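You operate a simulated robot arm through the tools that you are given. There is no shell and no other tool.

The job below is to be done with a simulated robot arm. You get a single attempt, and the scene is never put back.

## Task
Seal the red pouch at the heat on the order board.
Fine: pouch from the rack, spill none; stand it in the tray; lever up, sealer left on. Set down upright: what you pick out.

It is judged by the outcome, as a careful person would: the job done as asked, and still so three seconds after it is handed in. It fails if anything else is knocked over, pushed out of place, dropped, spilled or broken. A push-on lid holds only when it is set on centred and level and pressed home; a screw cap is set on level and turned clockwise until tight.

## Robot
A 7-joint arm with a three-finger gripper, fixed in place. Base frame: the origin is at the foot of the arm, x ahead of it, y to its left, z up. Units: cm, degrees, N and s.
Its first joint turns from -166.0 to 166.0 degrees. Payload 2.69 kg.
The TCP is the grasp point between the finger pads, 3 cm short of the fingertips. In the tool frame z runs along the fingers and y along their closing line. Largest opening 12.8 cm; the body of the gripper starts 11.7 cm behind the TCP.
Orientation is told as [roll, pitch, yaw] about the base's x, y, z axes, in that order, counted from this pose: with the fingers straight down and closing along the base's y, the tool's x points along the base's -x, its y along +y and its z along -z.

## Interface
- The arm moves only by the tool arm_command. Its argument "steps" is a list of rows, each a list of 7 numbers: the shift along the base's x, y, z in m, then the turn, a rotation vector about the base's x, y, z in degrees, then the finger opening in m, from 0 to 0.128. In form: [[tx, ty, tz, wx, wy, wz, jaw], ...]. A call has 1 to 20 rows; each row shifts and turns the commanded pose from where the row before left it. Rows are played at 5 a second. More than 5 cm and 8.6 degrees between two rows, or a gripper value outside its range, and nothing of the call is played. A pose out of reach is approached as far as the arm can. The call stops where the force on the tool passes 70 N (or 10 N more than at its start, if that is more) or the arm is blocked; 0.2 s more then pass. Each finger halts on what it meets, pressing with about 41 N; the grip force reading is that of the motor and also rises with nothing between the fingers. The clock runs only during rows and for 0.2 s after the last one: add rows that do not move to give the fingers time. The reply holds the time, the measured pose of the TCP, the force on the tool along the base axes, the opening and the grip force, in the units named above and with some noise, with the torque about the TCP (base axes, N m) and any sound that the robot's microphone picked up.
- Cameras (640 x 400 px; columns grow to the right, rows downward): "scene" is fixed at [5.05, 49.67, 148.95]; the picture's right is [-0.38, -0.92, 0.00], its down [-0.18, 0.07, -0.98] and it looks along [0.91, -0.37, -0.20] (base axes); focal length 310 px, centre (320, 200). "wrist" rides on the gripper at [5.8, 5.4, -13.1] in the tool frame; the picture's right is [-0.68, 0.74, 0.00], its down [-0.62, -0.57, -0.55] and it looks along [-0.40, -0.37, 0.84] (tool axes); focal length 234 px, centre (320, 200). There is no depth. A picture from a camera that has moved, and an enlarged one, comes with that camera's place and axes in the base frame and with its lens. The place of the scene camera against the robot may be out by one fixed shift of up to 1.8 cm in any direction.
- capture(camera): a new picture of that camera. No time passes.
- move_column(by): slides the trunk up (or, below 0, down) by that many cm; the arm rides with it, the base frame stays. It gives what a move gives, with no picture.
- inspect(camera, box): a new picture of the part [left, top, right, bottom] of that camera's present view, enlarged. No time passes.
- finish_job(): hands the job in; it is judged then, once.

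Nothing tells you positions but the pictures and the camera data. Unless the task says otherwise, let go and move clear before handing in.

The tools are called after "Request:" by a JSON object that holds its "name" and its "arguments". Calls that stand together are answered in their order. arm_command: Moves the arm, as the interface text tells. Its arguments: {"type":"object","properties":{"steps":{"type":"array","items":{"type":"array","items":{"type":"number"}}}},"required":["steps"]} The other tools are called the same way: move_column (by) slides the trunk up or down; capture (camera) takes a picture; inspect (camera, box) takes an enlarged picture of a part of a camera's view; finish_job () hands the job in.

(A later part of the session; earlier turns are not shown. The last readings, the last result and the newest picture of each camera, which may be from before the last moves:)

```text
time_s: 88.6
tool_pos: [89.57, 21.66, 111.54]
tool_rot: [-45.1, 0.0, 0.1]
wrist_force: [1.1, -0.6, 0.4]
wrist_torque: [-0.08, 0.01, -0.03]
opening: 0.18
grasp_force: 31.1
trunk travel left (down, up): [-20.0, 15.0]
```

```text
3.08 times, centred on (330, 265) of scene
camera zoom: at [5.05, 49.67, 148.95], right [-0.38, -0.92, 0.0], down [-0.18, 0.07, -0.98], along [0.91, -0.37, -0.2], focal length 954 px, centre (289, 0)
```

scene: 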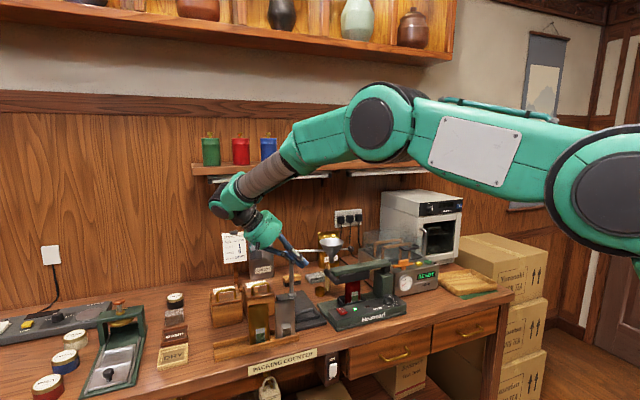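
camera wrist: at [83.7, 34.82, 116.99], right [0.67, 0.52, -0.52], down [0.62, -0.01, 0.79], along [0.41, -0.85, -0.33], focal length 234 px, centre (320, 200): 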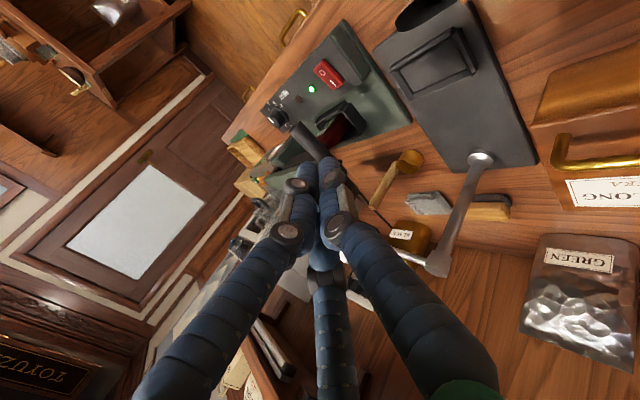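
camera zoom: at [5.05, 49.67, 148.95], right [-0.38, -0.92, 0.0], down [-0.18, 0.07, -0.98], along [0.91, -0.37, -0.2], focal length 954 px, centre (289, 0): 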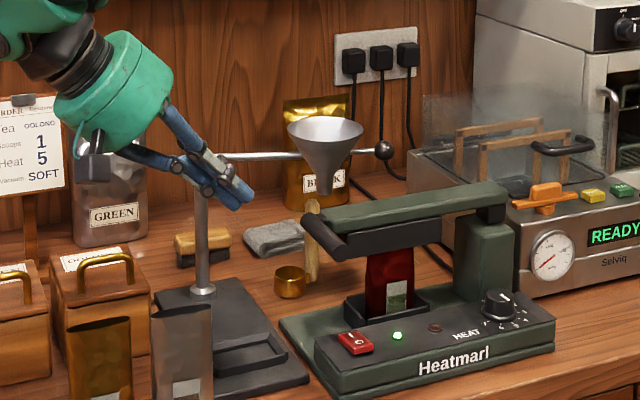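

Handle is at about (87.6–96, 10.7, 103). I'll slide the tilted fingers in under it.

Request:
{"name": "arm_command", "arguments": {"steps": [[0, -0.0115, -0.0235, 0, 0, 0, 0.0], [0, -0.0115, -0.0235, 0, 0, 0, 0.0], [0, -0.0167, -0.0167, 0, 0, 0, 0.0], [0, -0.0167, -0.0167, 0, 0, 0, 0.0], [0, -0.0167, -0.0167, 0, 0, 0, 0.0], [0, 0, 0, 0, 0, 0, 0.0]]}}

Request:
{"name": "inspect", "arguments": {"camera": "scene", "box": [240, 200, 420, 330]}}

Request:
{"name": "inspect", "arguments": {"camera": "wrist", "box": [240, 60, 420, 200]}}

```text
time_s: 90.0
tool_pos: [89.23, 14.39, 101.75]
tool_rot: [-45.0, 0.1, 0.2]
wrist_force: [1.2, 0.3, 0.4]
wrist_torque: [-0.02, -0.03, -0.02]
opening: 0.24
grasp_force: 31.9
trunk travel left (down, up): [-20.0, 15.0]
```

```text
3.08 times, centred on (330, 265) of scene
camera zoom: at [5.05, 49.67, 148.95], right [-0.38, -0.92, 0.0], down [-0.18, 0.07, -0.98], along [0.91, -0.37, -0.2], focal length 954 px, centre (289, 0)
```

zoom: 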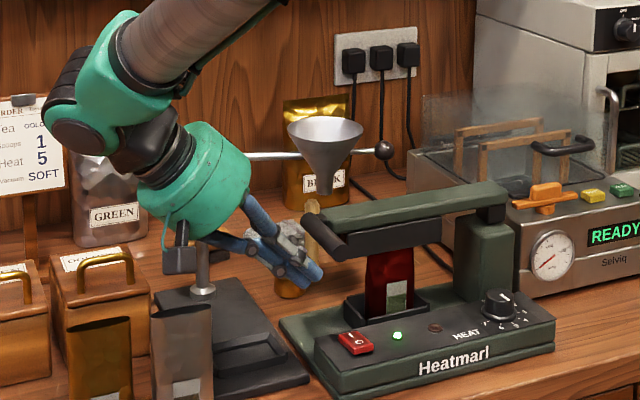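

```text
2.86 times, centred on (330, 130) of wrist
camera zoom: at [83.43, 27.38, 107.25], right [0.67, 0.52, -0.52], down [0.62, -0.01, 0.79], along [0.41, -0.85, -0.33], focal length 669 px, centre (291, 400)
```

zoom: 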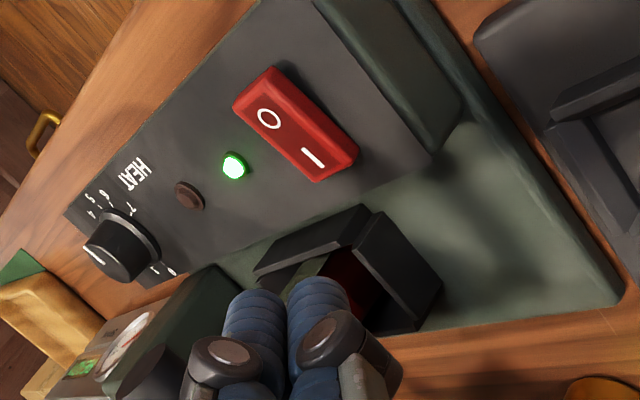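

Request:
{"name": "arm_command", "arguments": {"steps": [[0, -0.005, -0.005, 0, 0, 0, 0.0], [0, -0.0092, 0.0092, 0, 0, 0, 0.0], [0, -0.002, 0.012, 0, 0, 0, 0.0], [0, -0.003, 0.015, 0, 0, 0, 0.0], [0, -0.003, 0.018, 0, 0, 0, 0.0], [0, 0, 0, 0, 0, 0, 0.0]]}}

Request:
{"name": "inspect", "arguments": {"camera": "scene", "box": [240, 180, 420, 330]}}

Request:
{"name": "inspect", "arguments": {"camera": "wrist", "box": [240, 60, 420, 200]}}

```text
time_s: 91.4
tool_pos: [89.54, 12.47, 106.73]
tool_rot: [-45.0, 0.1, 0.3]
wrist_force: [-1.0, 0.0, 0.6]
wrist_torque: [0.03, -0.03, 0.04]
opening: 0.22
grasp_force: 31.2
trunk travel left (down, up): [-20.0, 15.0]
```

```text
2.67 times, centred on (330, 255) of scene
camera zoom: at [5.05, 49.67, 148.95], right [-0.38, -0.92, 0.0], down [-0.18, 0.07, -0.98], along [0.91, -0.37, -0.2], focal length 827 px, centre (293, 53)
```

zoom: 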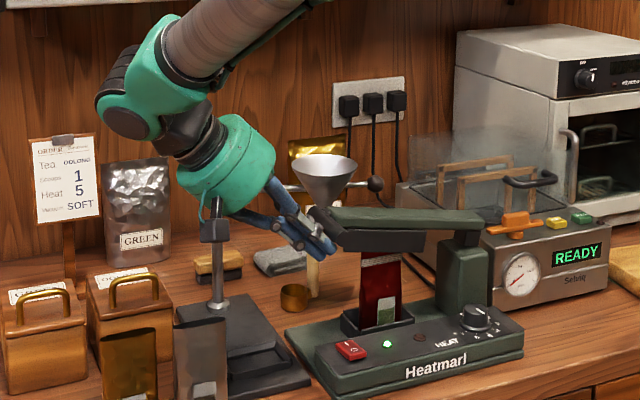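

```text
2.86 times, centred on (330, 130) of wrist
camera zoom: at [83.67, 25.43, 112.21], right [0.67, 0.52, -0.52], down [0.62, -0.01, 0.79], along [0.41, -0.85, -0.33], focal length 669 px, centre (291, 400)
```

zoom: 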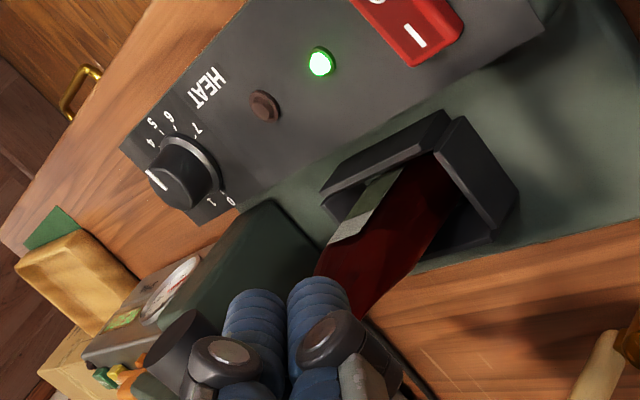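

The lever is rising and the pouch stays in place. I'll continue along the arc.

Request:
{"name": "arm_command", "arguments": {"steps": [[0, -0.007, 0.018, 0, 0, 0, 0.0], [0, -0.008, 0.02, 0, 0, 0, 0.0], [0, -0.009, 0.019, 0, 0, 0, 0.0], [0, -0.012, 0.016, 0, 0, 0, 0.0], [0, -0.013, 0.016, 0, 0, 0, 0.0], [0, -0.013, 0.015, 0, 0, 0, 0.0], [0, 0, 0, 0, 0, 0, 0.0]]}}

Request:
{"name": "inspect", "arguments": {"camera": "scene", "box": [240, 160, 420, 320]}}

```text
time_s: 93.0
tool_pos: [89.33, 6.08, 117.04]
tool_rot: [-45.0, 0.1, 0.2]
wrist_force: [-0.1, 0.0, 0.5]
wrist_torque: [0.04, -0.01, 0.03]
opening: 0.22
grasp_force: 31.5
trunk travel left (down, up): [-20.0, 15.0]
```

```text
2.50 times, centred on (330, 240) of scene
camera zoom: at [5.05, 49.67, 148.95], right [-0.38, -0.92, 0.0], down [-0.18, 0.07, -0.98], along [0.91, -0.37, -0.2], focal length 775 px, centre (295, 100)
```

zoom: 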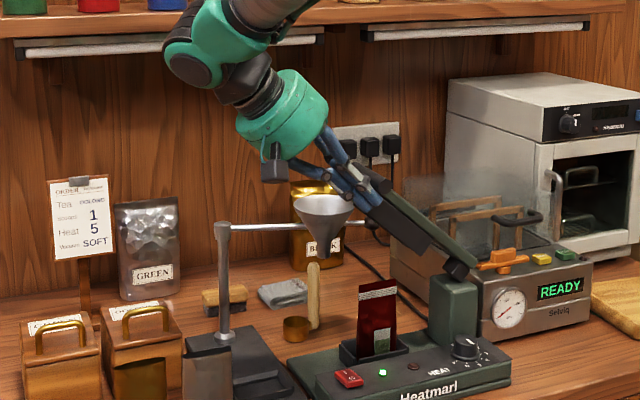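

The pouch now shows a seal band at its top. I'll continue lifting the lever to its upright stop.

Request:
{"name": "arm_command", "arguments": {"steps": [[0, -0.015, 0.012, 0, 0, 0, 0.0], [0, -0.015, 0.012, 0, 0, 0, 0.0], [0, -0.016, 0.012, 0, 0, 0, 0.0], [0, -0.018, 0.009, 0, 0, 0, 0.0], [0, -0.018, 0.008, 0, 0, 0, 0.0], [0, -0.012, 0.004, 0, 0, 0, 0.0], [0, -0.01, 0.003, 0, 0, 0, 0.0], [0, 0, 0, 0, 0, 0, 0.0]]}}

Request:
{"name": "inspect", "arguments": {"camera": "scene", "box": [260, 140, 440, 320]}}

```text
time_s: 94.8
tool_pos: [89.29, -4.34, 123.13]
tool_rot: [-45.0, 0.2, 0.3]
wrist_force: [-0.3, 0.0, 0.5]
wrist_torque: [0.03, -0.02, 0.02]
opening: 0.21
grasp_force: 32.3
trunk travel left (down, up): [-20.0, 15.0]
```

```text
2.22 times, centred on (350, 230) of scene
camera zoom: at [5.05, 49.67, 148.95], right [-0.38, -0.92, 0.0], down [-0.18, 0.07, -0.98], along [0.91, -0.37, -0.2], focal length 689 px, centre (253, 133)
```

zoom: 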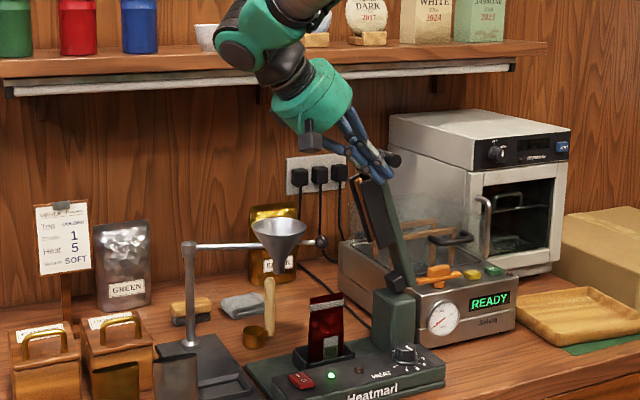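

The handle is back at its original image position. A small extra nudge will confirm it's at its stop.

Request:
{"name": "arm_command", "arguments": {"steps": [[0, -0.006, 0.001, 0, 0, 0, 0.0], [0, -0.005, 0.0, 0, 0, 0, 0.0], [0, 0, 0, 0, 0, 0, 0.0]]}}

Request:
{"name": "inspect", "arguments": {"camera": "scene", "box": [340, 190, 420, 320]}}

```text
time_s: 95.6
tool_pos: [89.38, -4.71, 122.86]
tool_rot: [-45.0, 0.3, 0.4]
wrist_force: [-4.0, 61.5, -27.1]
wrist_torque: [0.08, -0.41, 0.15]
opening: 0.22
grasp_force: 31.4
trunk travel left (down, up): [-20.0, 15.0]
```

```text
3.08 times, centred on (380, 255) of scene
camera zoom: at [5.05, 49.67, 148.95], right [-0.38, -0.92, 0.0], down [-0.18, 0.07, -0.98], along [0.91, -0.37, -0.2], focal length 954 px, centre (135, 31)
```

zoom: 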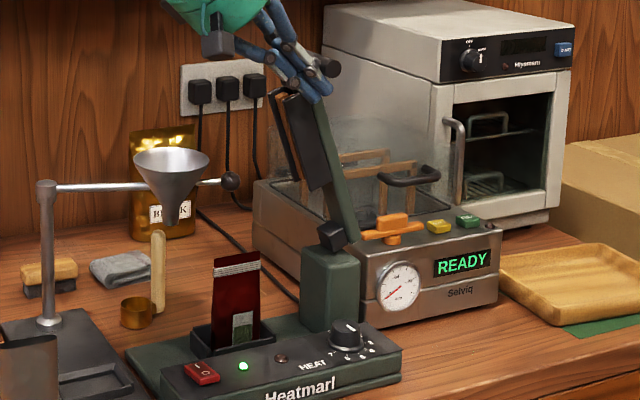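

The lever is solidly at its upper stop, so I'm backing off at once. Then I'll return to vertical, yaw back to 90°, and prepare to pick the sealed pouch.

Request:
{"name": "arm_command", "arguments": {"steps": [[0, 0.03, 0, 0, 0, 0, 0.0], [-0.01, 0.03, 0.01, 7.5, 0, 0, 0.0], [-0.02, 0.02, 0.01, 7.5, 0, 0, 0.0], [-0.02, 0.01, 0.01, 7.5, 0, 0, 0.0], [-0.02, 0, 0.01, 7.5, 0, 0, 0.0], [-0.02, 0, 0, 7.5, 0, 0, 0.05], [-0.02, 0, 0, 7.5, 0, 0, 0.05], [0, 0, 0, 0, 0, 8.2, 0.05], [0, 0, 0, 0, 0, 8.2, 0.05], [0, 0, 0, 0, 0, 8.2, 0.05], [0, 0, 0, 0, 0, 8.2, 0.05], [0, 0, 0, 0, 0, 8.2, 0.05], [0, 0, 0, 0, 0, 8.2, 0.05], [0, 0, 0, 0, 0, 8.2, 0.05], [0, 0, 0, 0, 0, 8.2, 0.05], [0, 0, 0, 0, 0, 8.2, 0.05], [0, 0, 0, 0, 0, 8.2, 0.05], [0, 0, 0, 0, 0, 7.6, 0.05], [0, 0, 0, 0, 0, 0, 0.05]]}}

Request:
{"name": "capture", "arguments": {"camera": "wrist"}}

Request:
{"name": "inspect", "arguments": {"camera": "scene", "box": [320, 190, 420, 320]}}

```text
time_s: 99.6
tool_pos: [78.46, 3.6, 127.34]
tool_rot: [0.1, -0.1, 89.9]
wrist_force: [-0.8, 0.3, 0.7]
wrist_torque: [0.03, 0.0, 0.02]
opening: 4.99
grasp_force: 0.0
trunk travel left (down, up): [-20.0, 15.0]
```

```text
taken
camera wrist: at [73.06, -2.27, 140.4], right [-0.73, 0.68, 0.0], down [0.57, 0.61, 0.55], along [0.37, 0.4, -0.84], focal length 234 px, centre (320, 200)
```

wrist: 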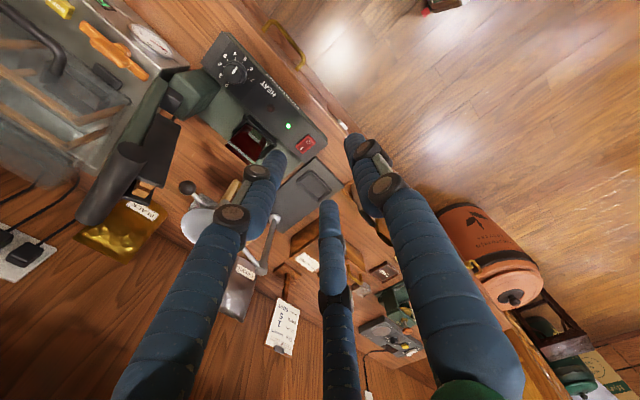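

```text
3.08 times, centred on (370, 255) of scene
camera zoom: at [5.05, 49.67, 148.95], right [-0.38, -0.92, 0.0], down [-0.18, 0.07, -0.98], along [0.91, -0.37, -0.2], focal length 954 px, centre (166, 31)
```

zoom: 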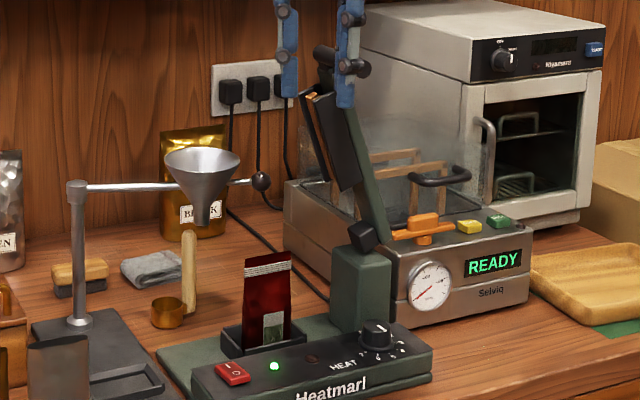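

Request:
{"name": "inspect", "arguments": {"camera": "wrist", "box": [190, 90, 330, 190]}}

Request:
{"name": "inspect", "arguments": {"camera": "scene", "box": [330, 270, 390, 320]}}

```text
4.00 times, centred on (260, 140) of wrist
camera zoom: at [73.06, -2.27, 140.4], right [-0.73, 0.68, 0.0], down [0.57, 0.61, 0.55], along [0.37, 0.4, -0.84], focal length 937 px, centre (560, 440)
```

zoom: 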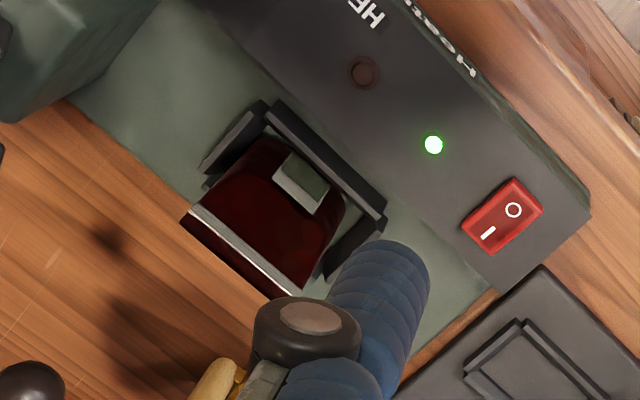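

```text
8.00 times, centred on (360, 295) of scene
camera zoom: at [5.05, 49.67, 148.95], right [-0.38, -0.92, 0.0], down [-0.18, 0.07, -0.98], along [0.91, -0.37, -0.2], focal length 2481 px, centre (0, -560)
```

zoom: 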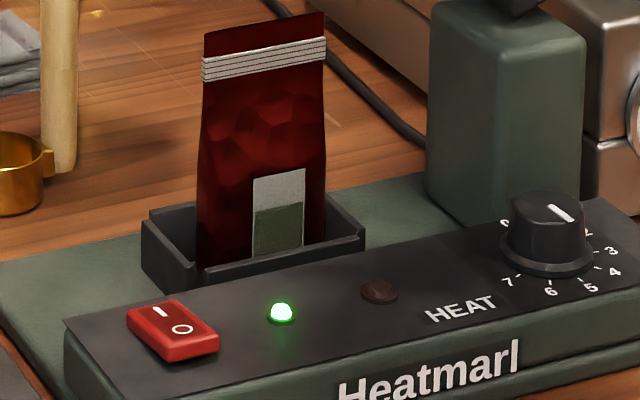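

The seal band looks clean and even. I'll lean the tool (+y about 20°, -x about 10°) to clear the lever and funnel and move to a pre-grasp above the pouch.

Request:
{"name": "arm_command", "arguments": {"steps": [[0, 0, 0, -6.6, -3.3, 0, 0.05], [0, 0, 0, -6.7, -3.3, 0, 0.05], [0, 0, 0, -6.7, -3.4, 0, 0.05], [0.0242, 0.0005, -0.0297, 0, 0, 0, 0.05], [0.0242, 0.0005, -0.0297, 0, 0, 0, 0.05], [0.0242, 0.0005, -0.0297, 0, 0, 0, 0.05], [0.0242, 0.0005, -0.0297, 0, 0, 0, 0.05], [0.0242, 0.0005, -0.0297, 0, 0, 0, 0.05], [0.0242, 0.0005, -0.0297, 0, 0, 0, 0.05], [0, 0, 0, 0, 0, 0, 0.05]]}}

Request:
{"name": "capture", "arguments": {"camera": "wrist"}}

Request:
{"name": "inspect", "arguments": {"camera": "wrist", "box": [220, 80, 400, 220]}}

Request:
{"name": "inspect", "arguments": {"camera": "scene", "box": [310, 190, 420, 320]}}

```text
time_s: 101.8
tool_pos: [93.0, 3.95, 109.61]
tool_rot: [-10.4, 19.8, 88.0]
wrist_force: [0.3, -0.6, -0.8]
wrist_torque: [-0.05, 0.05, -0.04]
opening: 5.0
grasp_force: 0.1
trunk travel left (down, up): [-20.0, 15.0]
```

```text
taken
camera wrist: at [85.38, 2.71, 122.76], right [-0.7, 0.62, -0.35], down [0.48, 0.78, 0.4], along [0.52, 0.11, -0.85], focal length 234 px, centre (320, 200)
```

wrist: 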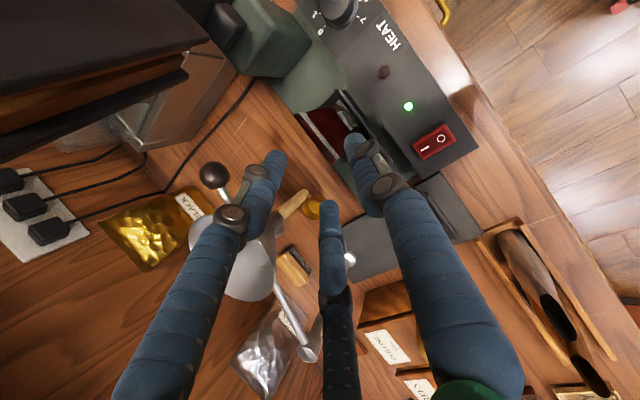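

```text
2.86 times, centred on (310, 150) of wrist
camera zoom: at [85.38, 2.71, 122.76], right [-0.7, 0.62, -0.35], down [0.48, 0.78, 0.4], along [0.52, 0.11, -0.85], focal length 669 px, centre (349, 343)
```

zoom: 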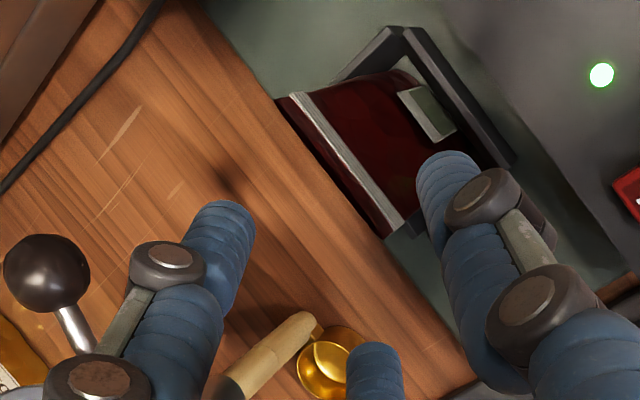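

```text
3.08 times, centred on (365, 255) of scene
camera zoom: at [5.05, 49.67, 148.95], right [-0.38, -0.92, 0.0], down [-0.18, 0.07, -0.98], along [0.91, -0.37, -0.2], focal length 954 px, centre (182, 31)
```

zoom: 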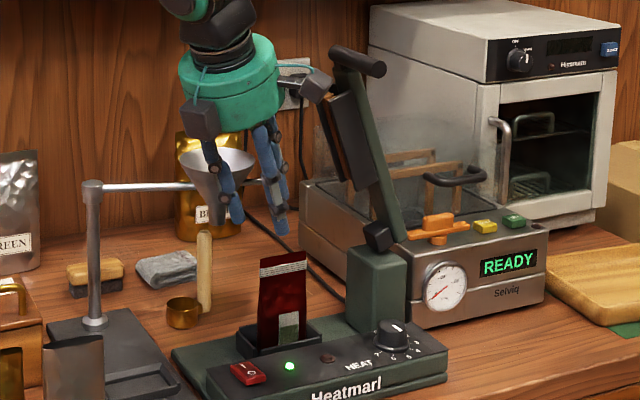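

The pouch top is at about (94.6, 0.25, 101.5). I'm descending along the tool axis in two stages.

Request:
{"name": "arm_command", "arguments": {"steps": [[0.004, -0.0068, -0.0185, 0, 0, 0, 0.05], [0.004, -0.0068, -0.0185, 0, 0, 0, 0.05], [0.004, -0.0068, -0.0185, 0, 0, 0, 0.05], [0, 0, 0, 0, 0, 0, 0.05]]}}

Request:
{"name": "inspect", "arguments": {"camera": "wrist", "box": [220, 80, 400, 220]}}

Request:
{"name": "inspect", "arguments": {"camera": "scene", "box": [310, 190, 420, 320]}}

```text
time_s: 102.8
tool_pos: [93.99, 1.8, 104.04]
tool_rot: [-10.6, 19.7, 87.8]
wrist_force: [-0.3, -1.0, -1.0]
wrist_torque: [0.02, 0.03, -0.01]
opening: 5.04
grasp_force: 0.1
trunk travel left (down, up): [-20.0, 15.0]
```

```text
2.86 times, centred on (310, 150) of wrist
camera zoom: at [86.33, 0.49, 117.24], right [-0.7, 0.62, -0.35], down [0.48, 0.78, 0.4], along [0.52, 0.11, -0.85], focal length 669 px, centre (349, 343)
```

zoom: 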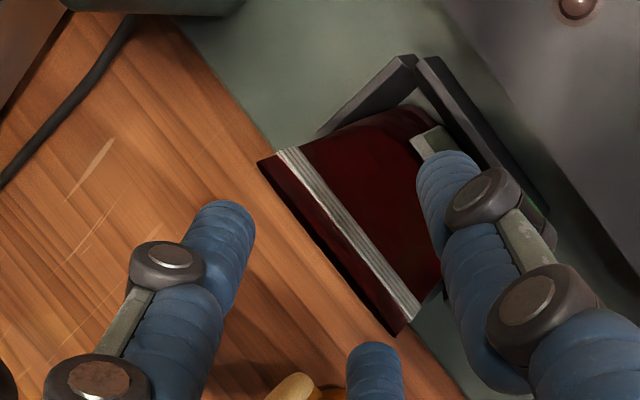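

```text
3.08 times, centred on (365, 255) of scene
camera zoom: at [5.05, 49.67, 148.95], right [-0.38, -0.92, 0.0], down [-0.18, 0.07, -0.98], along [0.91, -0.37, -0.2], focal length 954 px, centre (182, 31)
```

zoom: 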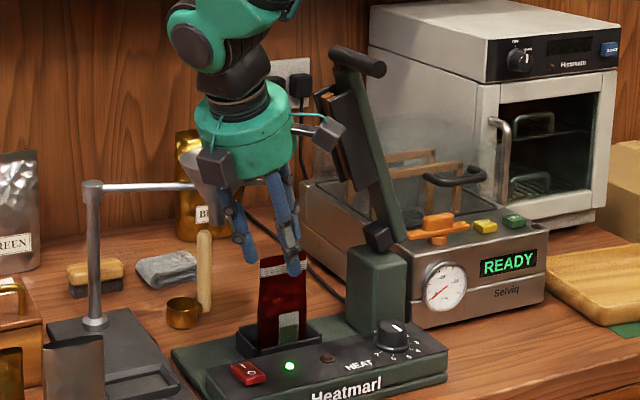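

Request:
{"name": "arm_command", "arguments": {"steps": [[0.005, -0.005, -0.014, 0, 0, 0, 0.054], [0.005, -0.005, -0.014, 0, 0, 0, 0.054], [0, 0, 0, 0, 0, 0, 0.054]]}}

Request:
{"name": "inspect", "arguments": {"camera": "wrist", "box": [220, 80, 400, 220]}}

Request:
{"name": "inspect", "arguments": {"camera": "scene", "box": [320, 210, 400, 310]}}

```text
time_s: 103.6
tool_pos: [95.05, 0.63, 101.23]
tool_rot: [-10.5, 19.8, 88.0]
wrist_force: [1.1, -0.6, 0.3]
wrist_torque: [0.02, -0.01, 0.02]
opening: 5.41
grasp_force: 0.0
trunk travel left (down, up): [-20.0, 15.0]
```

```text
2.86 times, centred on (310, 150) of wrist
camera zoom: at [87.37, -0.54, 114.4], right [-0.7, 0.62, -0.36], down [0.48, 0.78, 0.4], along [0.52, 0.11, -0.85], focal length 669 px, centre (349, 343)
```

zoom: 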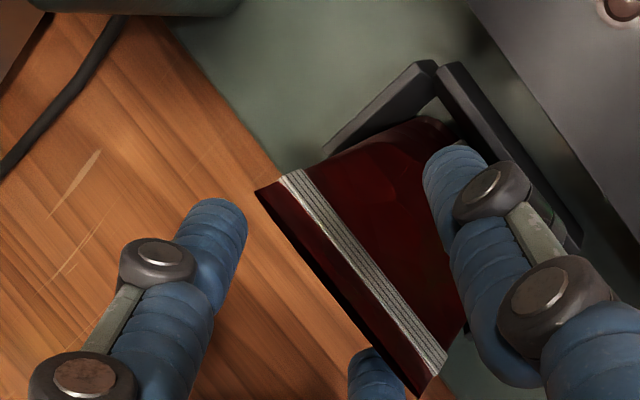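

```text
4.00 times, centred on (360, 260) of scene
camera zoom: at [5.05, 49.67, 148.95], right [-0.38, -0.92, 0.0], down [-0.18, 0.07, -0.98], along [0.91, -0.37, -0.2], focal length 1240 px, centre (160, -40)
```

zoom: 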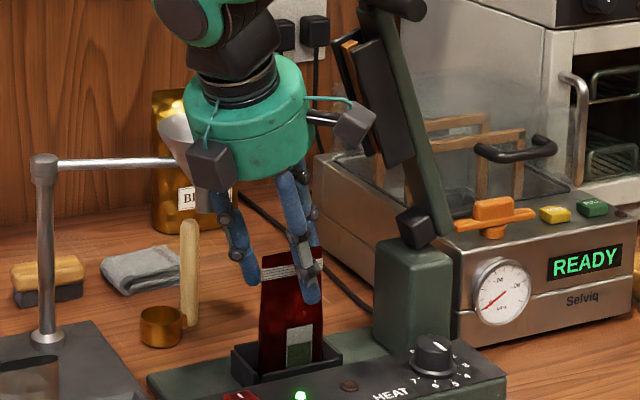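

Request:
{"name": "arm_command", "arguments": {"steps": [[0, 0, 0, 0, 0, 0, 0.045], [0, 0, 0, 0, 0, 0, 0.038], [0, 0, 0, 0, 0, 0, 0.034]]}}

Request:
{"name": "inspect", "arguments": {"camera": "wrist", "box": [220, 80, 400, 220]}}

Request:
{"name": "inspect", "arguments": {"camera": "scene", "box": [320, 210, 400, 310]}}

```text
time_s: 104.4
tool_pos: [95.08, 0.73, 101.16]
tool_rot: [-10.6, 19.8, 88.0]
wrist_force: [0.5, 0.0, -0.2]
wrist_torque: [-0.02, -0.02, 0.0]
opening: 3.42
grasp_force: 0.0
trunk travel left (down, up): [-20.0, 15.0]
```

```text
2.86 times, centred on (310, 150) of wrist
camera zoom: at [87.33, -0.53, 114.4], right [-0.7, 0.62, -0.35], down [0.48, 0.78, 0.4], along [0.52, 0.11, -0.85], focal length 669 px, centre (349, 343)
```

zoom: 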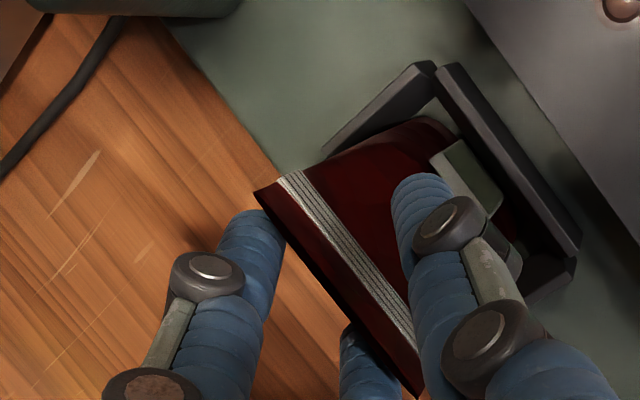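

```text
4.00 times, centred on (360, 260) of scene
camera zoom: at [5.05, 49.67, 148.95], right [-0.38, -0.92, 0.0], down [-0.18, 0.07, -0.98], along [0.91, -0.37, -0.2], focal length 1240 px, centre (160, -40)
```

zoom: 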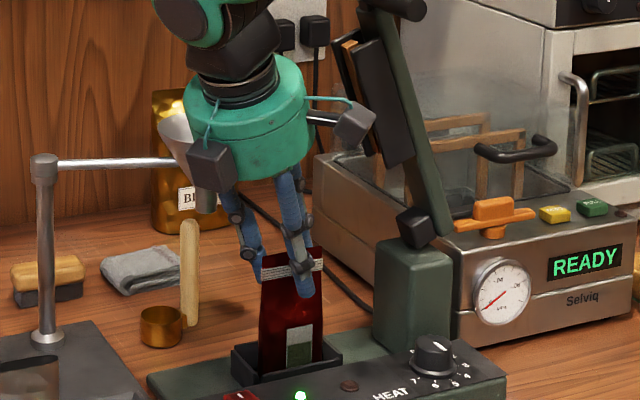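

Everything is still balanced with one finger in front and two behind. I'll close onto the pouch.

Request:
{"name": "arm_command", "arguments": {"steps": [[0, 0, 0, 0, 0, 0, 0.028], [0, 0, 0, 0, 0, 0, 0.024], [0, 0, 0, 0, 0, 0, 0.02], [0, 0, 0, 0, 0, 0, 0.016], [0, 0, 0, 0, 0, 0, 0.012], [0, 0, 0, 0, 0, 0, 0.012]]}}

Request:
{"name": "inspect", "arguments": {"camera": "wrist", "box": [220, 80, 400, 220]}}

Request:
{"name": "inspect", "arguments": {"camera": "scene", "box": [320, 210, 400, 310]}}

```text
time_s: 105.8
tool_pos: [95.06, 0.69, 101.29]
tool_rot: [-10.5, 19.7, 87.9]
wrist_force: [-3.4, -1.1, 1.5]
wrist_torque: [-0.03, 0.42, -0.09]
opening: 1.98
grasp_force: 41.2
trunk travel left (down, up): [-20.0, 15.0]
```

```text
2.86 times, centred on (310, 150) of wrist
camera zoom: at [87.3, -0.53, 114.4], right [-0.7, 0.62, -0.35], down [0.48, 0.78, 0.4], along [0.52, 0.11, -0.85], focal length 669 px, centre (349, 343)
```

zoom: 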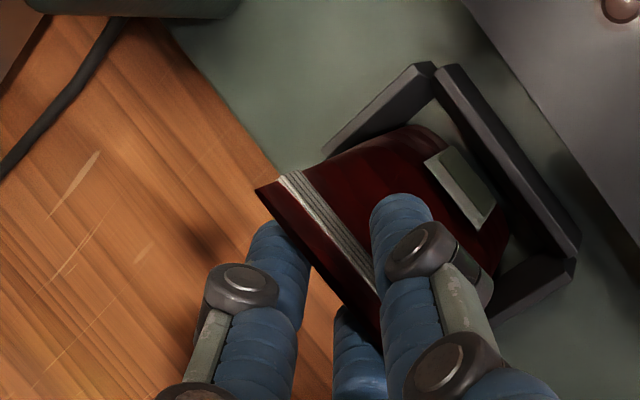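

```text
4.00 times, centred on (360, 260) of scene
camera zoom: at [5.05, 49.67, 148.95], right [-0.38, -0.92, 0.0], down [-0.18, 0.07, -0.98], along [0.91, -0.37, -0.2], focal length 1240 px, centre (160, -40)
```

zoom: 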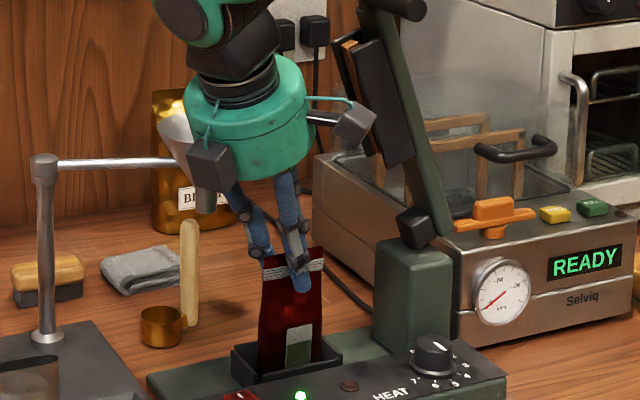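

Gripped firmly. I'll lift out of the pocket gently, then drift toward +y and -x to stay clear of the lever and funnel.

Request:
{"name": "arm_command", "arguments": {"steps": [[0, 0, 0.007, 0, 0, 0, 0.012], [0, 0, 0.01, 0, 0, 0, 0.012], [0, 0.001, 0.013, 0, 0, 0, 0.012], [-0.005, 0.008, 0.015, 0, 0, 0, 0.012], [-0.01, 0.012, 0.015, 0, 0, 0, 0.012], [-0.015, 0.012, 0.02, 0, 0, 0, 0.012], [-0.02, 0.01, 0.02, 0, 0, 0, 0.012], [0, 0, 0, 0, 0, 0, 0.012]]}}

Request:
{"name": "inspect", "arguments": {"camera": "scene", "box": [300, 180, 420, 320]}}

Request:
{"name": "capture", "arguments": {"camera": "wrist"}}

```text
time_s: 107.6
tool_pos: [90.2, 5.31, 111.05]
tool_rot: [-10.4, 19.9, 87.8]
wrist_force: [0.0, 1.0, 0.8]
wrist_torque: [0.0, -0.05, 0.0]
opening: 1.76
grasp_force: 41.3
trunk travel left (down, up): [-20.0, 15.0]
```

```text
2.86 times, centred on (360, 250) of scene
camera zoom: at [5.05, 49.67, 148.95], right [-0.38, -0.92, 0.0], down [-0.18, 0.07, -0.98], along [0.91, -0.37, -0.2], focal length 886 px, centre (206, 57)
```

zoom: 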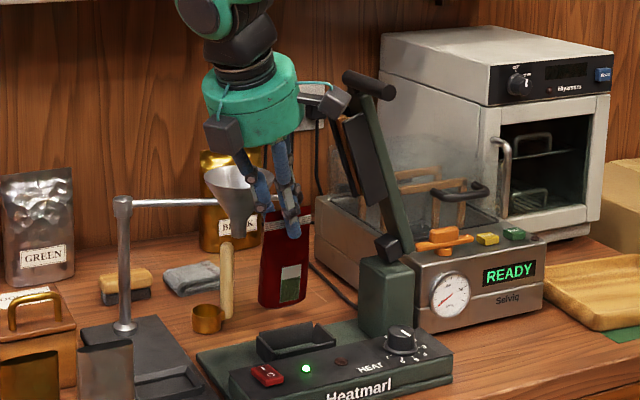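

```text
taken
camera wrist: at [82.43, 4.0, 124.22], right [-0.7, 0.62, -0.36], down [0.48, 0.78, 0.4], along [0.52, 0.11, -0.85], focal length 234 px, centre (320, 200)
```

wrist: 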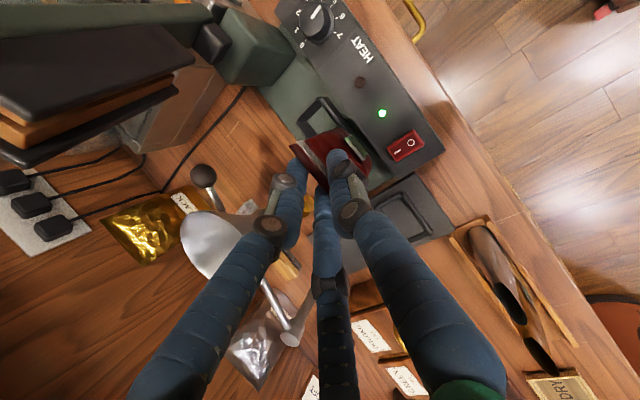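

The sealed pouch is out and vertical. The wooden tray is at the far right (about x 84–97, y -58 to -38). I'll carry the pouch back toward the robot and across in front of the machines, in checked stages.

Request:
{"name": "arm_command", "arguments": {"steps": [[-0.015, 0, 0.008, 0, 0, 0, 0.012], [-0.025, -0.005, 0.008, 0, 0, 0, 0.012], [-0.03, -0.015, 0.008, 0, 0, 0, 0.012], [-0.03, -0.025, 0.006, 0, 0, 0, 0.012], [-0.02, -0.03, 0.0, 0, 0, 0, 0.012], [0, -0.035, 0, 0, 0, 0, 0.012], [0, -0.035, 0, 0, 0, 0, 0.012], [0, -0.035, 0, 0, 0, 0, 0.012], [0, -0.03, 0, 0, 0, 0, 0.012], [0, -0.015, 0, 0, 0, 0, 0.012], [0, 0, 0, 0, 0, 0, 0.012]]}}

Request:
{"name": "capture", "arguments": {"camera": "scene"}}

Request:
{"name": "capture", "arguments": {"camera": "wrist"}}

```text
time_s: 110.0
tool_pos: [77.98, -17.17, 114.09]
tool_rot: [-10.6, 19.7, 87.9]
wrist_force: [0.0, -0.1, -0.1]
wrist_torque: [0.01, 0.01, -0.02]
opening: 1.6
grasp_force: 40.8
trunk travel left (down, up): [-20.0, 15.0]
```

```text
taken
```

scene: 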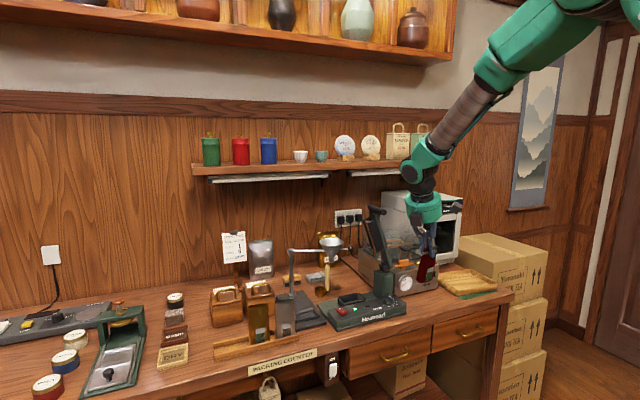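

```text
taken
camera wrist: at [70.31, -18.35, 127.32], right [-0.7, 0.62, -0.36], down [0.48, 0.78, 0.4], along [0.52, 0.11, -0.85], focal length 234 px, centre (320, 200)
```

wrist: 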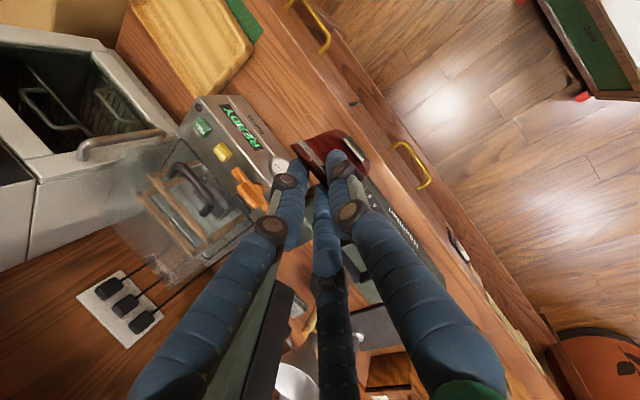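

Request:
{"name": "inspect", "arguments": {"camera": "scene", "box": [390, 180, 510, 310]}}

Request:
{"name": "inspect", "arguments": {"camera": "wrist", "box": [120, 0, 380, 200]}}

```text
3.08 times, centred on (450, 245) of scene
camera zoom: at [5.05, 49.67, 148.95], right [-0.38, -0.92, 0.0], down [-0.18, 0.07, -0.98], along [0.91, -0.37, -0.2], focal length 954 px, centre (-80, 62)
```

zoom: 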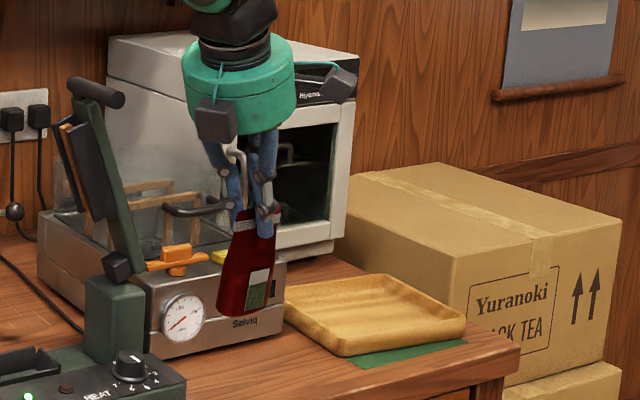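

```text
2.00 times, centred on (250, 100) of wrist
camera zoom: at [70.31, -18.35, 127.32], right [-0.7, 0.62, -0.36], down [0.48, 0.78, 0.4], along [0.52, 0.11, -0.85], focal length 468 px, centre (460, 400)
```

zoom: 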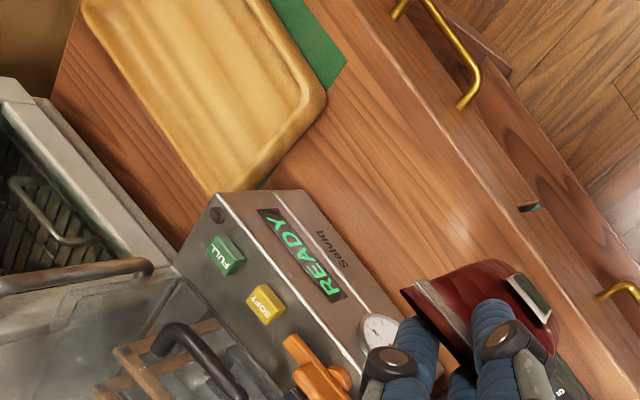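

The pouch has swung about 10° in the grip from acceleration. I'll level it by rolling the tool and move more gently toward the tray.

Request:
{"name": "arm_command", "arguments": {"steps": [[0, 0, 0, -2, 0, 0, 0.01], [0, -0.004, 0, -3, 0, 0, 0.01], [0, -0.01, 0, -3, 0, 0, 0.01], [0, -0.015, 0, -2, 0, 0, 0.01], [0, -0.018, 0, 0, 0, 0, 0.01], [0, -0.02, 0, 0, 0, 0, 0.01], [0, -0.02, 0, 0, 0, 0, 0.01], [0, -0.02, 0, 0, 0, 0, 0.01], [0, -0.02, 0, 0, 0, 0, 0.01], [0, -0.02, 0, 0, 0, 0, 0.01], [0, -0.02, 0, 0, 0, 0, 0.01], [0, -0.018, 0, 0, 0, 0, 0.01], [0, -0.015, 0, 0, 0, 0, 0.01], [0, -0.01, 0, 0, 0, 0, 0.01], [0, -0.005, 0, 0, 0, 0, 0.01], [0, 0, 0, 0, 0, 0, 0.01]]}}

Request:
{"name": "inspect", "arguments": {"camera": "scene", "box": [390, 180, 540, 310]}}

Request:
{"name": "capture", "arguments": {"camera": "wrist"}}

```text
time_s: 113.4
tool_pos: [78.25, -38.84, 114.1]
tool_rot: [-10.9, 29.7, 87.9]
wrist_force: [-1.2, 0.6, -0.7]
wrist_torque: [0.02, 0.01, -0.01]
opening: 1.52
grasp_force: 40.8
trunk travel left (down, up): [-20.0, 15.0]
```

```text
3.08 times, centred on (465, 245) of scene
camera zoom: at [5.05, 49.67, 148.95], right [-0.38, -0.92, 0.0], down [-0.18, 0.07, -0.98], along [0.91, -0.37, -0.2], focal length 954 px, centre (-126, 62)
```

zoom: 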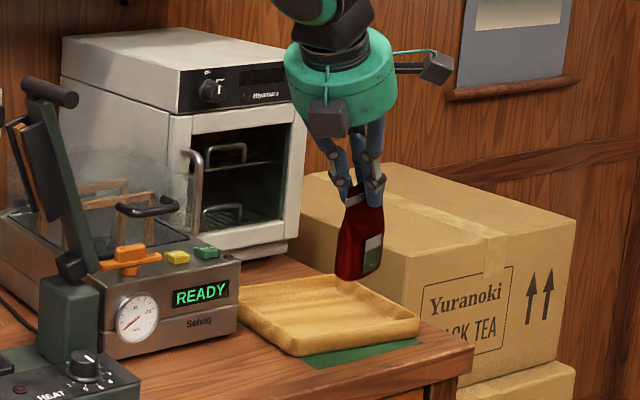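

```text
taken
camera wrist: at [70.53, -37.78, 127.35], right [-0.7, 0.55, -0.46], down [0.48, 0.84, 0.26], along [0.52, -0.04, -0.85], focal length 234 px, centre (320, 200)
```

wrist: 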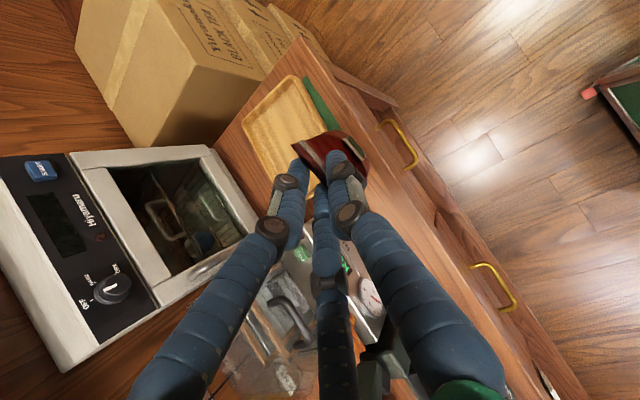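

The pouch is vertical again. I'll look at the tray closely to pick the set-down spot.

Request:
{"name": "inspect", "arguments": {"camera": "wrist", "box": [220, 50, 380, 190]}}

```text
2.86 times, centred on (300, 120) of wrist
camera zoom: at [70.53, -37.78, 127.35], right [-0.7, 0.55, -0.46], down [0.48, 0.84, 0.26], along [0.52, -0.04, -0.85], focal length 669 px, centre (377, 429)
```

zoom: 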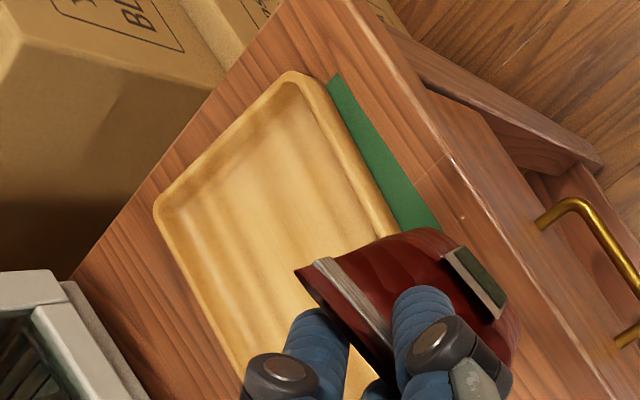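

Tray inner area is about x 86–97, y -59 to -41. I'll move the pouch over about (89, -45.5), checking the reach.

Request:
{"name": "arm_command", "arguments": {"steps": [[0.005, -0.003, 0, 0, 0, 0, 0.01], [0.01, -0.006, 0, 0, 0, 0, 0.01], [0.015, -0.008, 0, 0, 0, 0, 0.01], [0.018, -0.01, 0, 0, 0, 0, 0.01], [0.018, -0.01, 0, 0, 0, 0, 0.01], [0.018, -0.01, 0, 0, 0, 0, 0.01], [0.014, -0.007, 0, 0, 0, 0, 0.01], [0.008, -0.004, 0, 0, 0, 0, 0.01], [0.004, -0.001, 0, 0, 0, 0, 0.01], [0, 0, 0, 0, 0, 0, 0.01]]}}

Request:
{"name": "inspect", "arguments": {"camera": "scene", "box": [390, 180, 540, 310]}}

Request:
{"name": "capture", "arguments": {"camera": "wrist"}}

```text
time_s: 115.6
tool_pos: [89.3, -44.77, 113.83]
tool_rot: [-11.0, 29.8, 87.8]
wrist_force: [-0.1, -0.7, -0.4]
wrist_torque: [0.04, 0.01, -0.01]
opening: 1.47
grasp_force: 41.3
trunk travel left (down, up): [-20.0, 15.0]
```

```text
3.08 times, centred on (465, 245) of scene
camera zoom: at [5.05, 49.67, 148.95], right [-0.38, -0.92, 0.0], down [-0.18, 0.07, -0.98], along [0.91, -0.37, -0.2], focal length 954 px, centre (-126, 62)
```

zoom: 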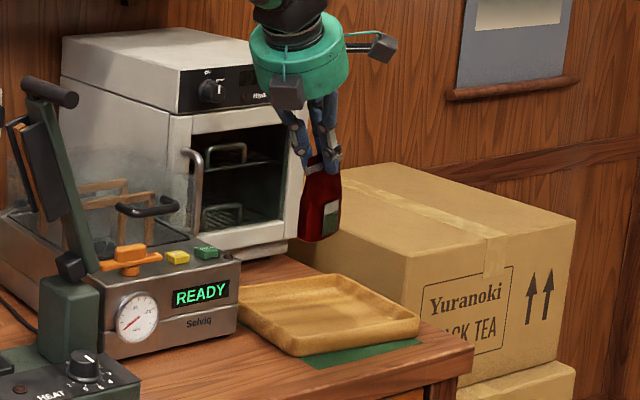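

```text
taken
camera wrist: at [81.58, -43.6, 127.11], right [-0.7, 0.55, -0.46], down [0.48, 0.84, 0.26], along [0.52, -0.04, -0.85], focal length 234 px, centre (320, 200)
```

wrist: 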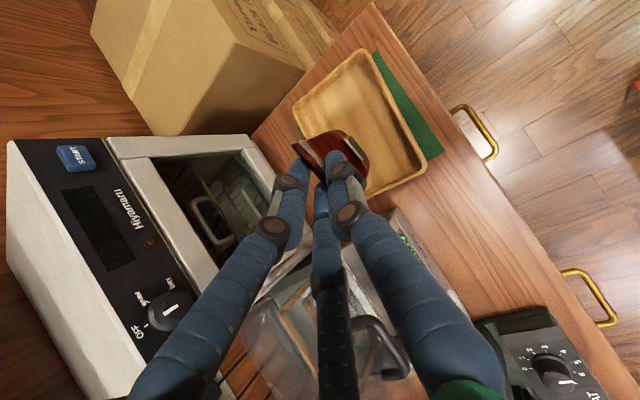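

I'll shift slightly further into the tray and lower gently.

Request:
{"name": "arm_command", "arguments": {"steps": [[0.004, -0.002, -0.005, 0, 0, 0, 0.01], [0.004, -0.003, -0.012, 0, 0, 0, 0.01], [0, 0, -0.018, 0, 0, 0, 0.01], [0, 0, -0.02, 0, 0, 0, 0.01], [0, 0, -0.02, 0, 0, 0, 0.01], [0, 0, -0.012, 0, 0, 0, 0.01], [0, 0, 0, 0, 0, 0, 0.01]]}}

Request:
{"name": "inspect", "arguments": {"camera": "scene", "box": [410, 210, 530, 310]}}

Request:
{"name": "inspect", "arguments": {"camera": "wrist", "box": [220, 50, 440, 220]}}

```text
time_s: 117.2
tool_pos: [89.98, -45.15, 105.43]
tool_rot: [-10.8, 29.8, 87.8]
wrist_force: [-0.3, 0.9, -0.3]
wrist_torque: [-0.02, -0.03, -0.02]
opening: 1.44
grasp_force: 40.6
trunk travel left (down, up): [-20.0, 15.0]
```

```text
4.00 times, centred on (470, 260) of scene
camera zoom: at [5.05, 49.67, 148.95], right [-0.38, -0.92, 0.0], down [-0.18, 0.07, -0.98], along [0.91, -0.37, -0.2], focal length 1240 px, centre (-280, -40)
```

zoom: 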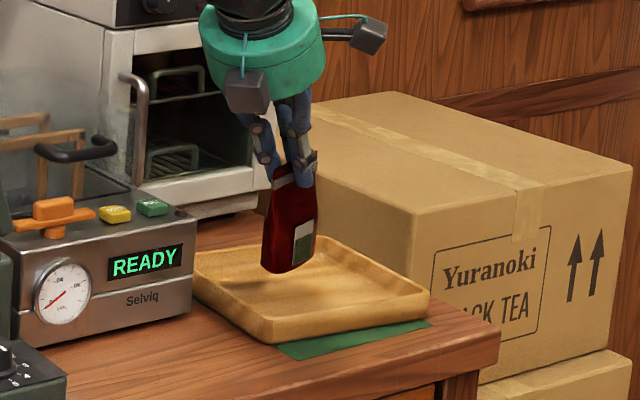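

```text
2.35 times, centred on (330, 135) of wrist
camera zoom: at [82.3, -44.05, 118.58], right [-0.7, 0.55, -0.46], down [0.48, 0.84, 0.26], along [0.52, -0.04, -0.85], focal length 551 px, centre (296, 353)
```

zoom: 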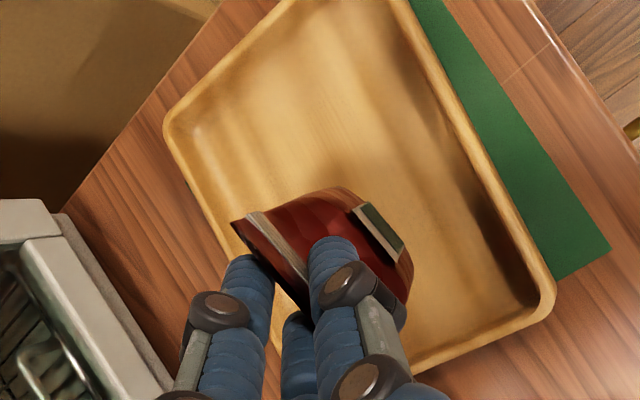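

The pouch is well inside the tray and upright. I'll lower in small steps until it touches.

Request:
{"name": "arm_command", "arguments": {"steps": [[0, 0, -0.01, 0, 0, 0, 0.01], [0, 0, -0.01, 0, 0, 0, 0.01], [0, 0, -0.006, 0, 0, 0, 0.01], [0, 0, 0, 0, 0, 0, 0.01]]}}

Request:
{"name": "arm_command", "arguments": {"steps": [[0, 0, -0.003, 0, 0, 0, 0.01], [0, 0, -0.003, 0, 0, 0, 0.01], [0, 0, 0, 0, 0, 0, 0.01]]}}

Request:
{"name": "inspect", "arguments": {"camera": "scene", "box": [410, 210, 530, 310]}}

```text
time_s: 118.2
tool_pos: [89.95, -45.2, 102.74]
tool_rot: [-10.9, 29.7, 87.9]
wrist_force: [0.6, 1.5, -1.1]
wrist_torque: [0.02, 0.01, -0.01]
opening: 1.4
grasp_force: 40.4
trunk travel left (down, up): [-20.0, 15.0]
```

```text
time_s: 119.0
tool_pos: [89.97, -45.19, 102.26]
tool_rot: [-10.9, 29.8, 87.9]
wrist_force: [0.0, 0.0, -0.7]
wrist_torque: [0.0, 0.04, -0.01]
opening: 1.4
grasp_force: 40.0
trunk travel left (down, up): [-20.0, 15.0]
```

```text
4.00 times, centred on (470, 260) of scene
camera zoom: at [5.05, 49.67, 148.95], right [-0.38, -0.92, 0.0], down [-0.18, 0.07, -0.98], along [0.91, -0.37, -0.2], focal length 1240 px, centre (-280, -40)
```

zoom: 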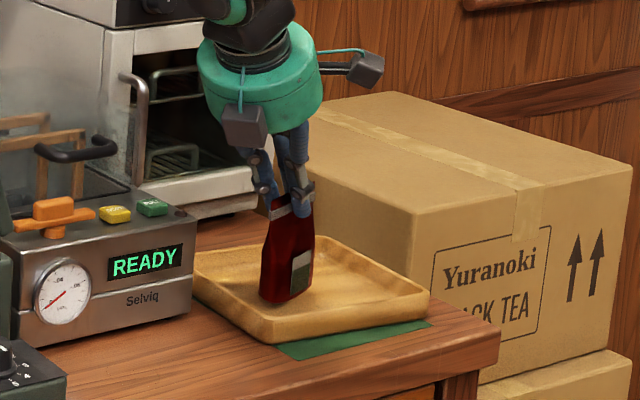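

Request:
{"name": "arm_command", "arguments": {"steps": [[0, 0, -0.003, 0, 0, 0, 0.01], [0, 0, -0.003, 0, 0, 0, 0.01], [0, 0, 0, 0, 0, 0, 0.01]]}}

Request:
{"name": "arm_command", "arguments": {"steps": [[0, 0, -0.003, 0, 0, 0, 0.01], [0, 0, 0, 0, 0, 0, 0.01]]}}

```text
time_s: 119.8
tool_pos: [89.94, -45.26, 101.55]
tool_rot: [-10.9, 29.7, 87.8]
wrist_force: [0.0, 0.4, -0.4]
wrist_torque: [0.0, 0.0, 0.0]
opening: 1.37
grasp_force: 39.8
trunk travel left (down, up): [-20.0, 15.0]
```

```text
time_s: 120.4
tool_pos: [90.05, -45.3, 101.54]
tool_rot: [-11.2, 29.8, 87.7]
wrist_force: [0.6, 0.1, 8.4]
wrist_torque: [-0.05, 0.02, 0.02]
opening: 1.33
grasp_force: 39.9
trunk travel left (down, up): [-20.0, 15.0]
```

It's touching the tray (8 N). I'll check that it's upright before releasing.

Request:
{"name": "inspect", "arguments": {"camera": "scene", "box": [430, 220, 510, 300]}}

Request:
{"name": "inspect", "arguments": {"camera": "wrist", "box": [240, 70, 420, 200]}}

```text
5.00 times, centred on (470, 260) of scene
camera zoom: at [5.05, 49.67, 148.95], right [-0.38, -0.92, 0.0], down [-0.18, 0.07, -0.98], along [0.91, -0.37, -0.2], focal length 1550 px, centre (-430, -100)
```

zoom: 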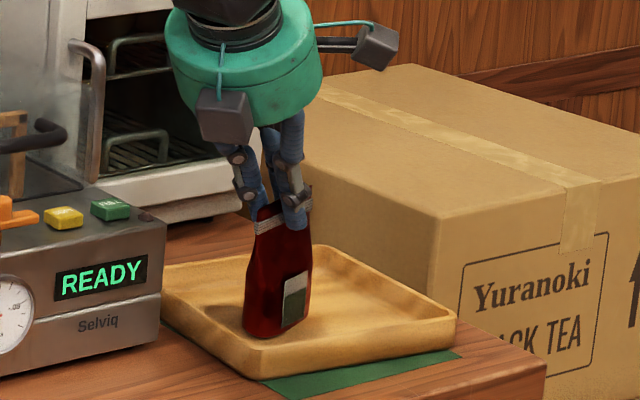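

```text
3.08 times, centred on (330, 135) of wrist
camera zoom: at [82.34, -44.13, 114.72], right [-0.7, 0.55, -0.46], down [0.48, 0.84, 0.26], along [0.52, -0.04, -0.85], focal length 720 px, centre (289, 400)
```

zoom: 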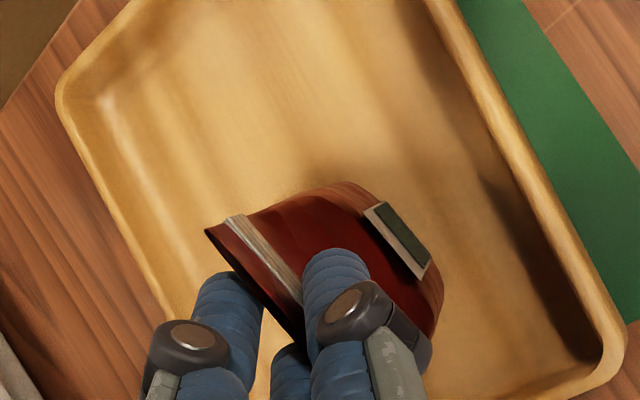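

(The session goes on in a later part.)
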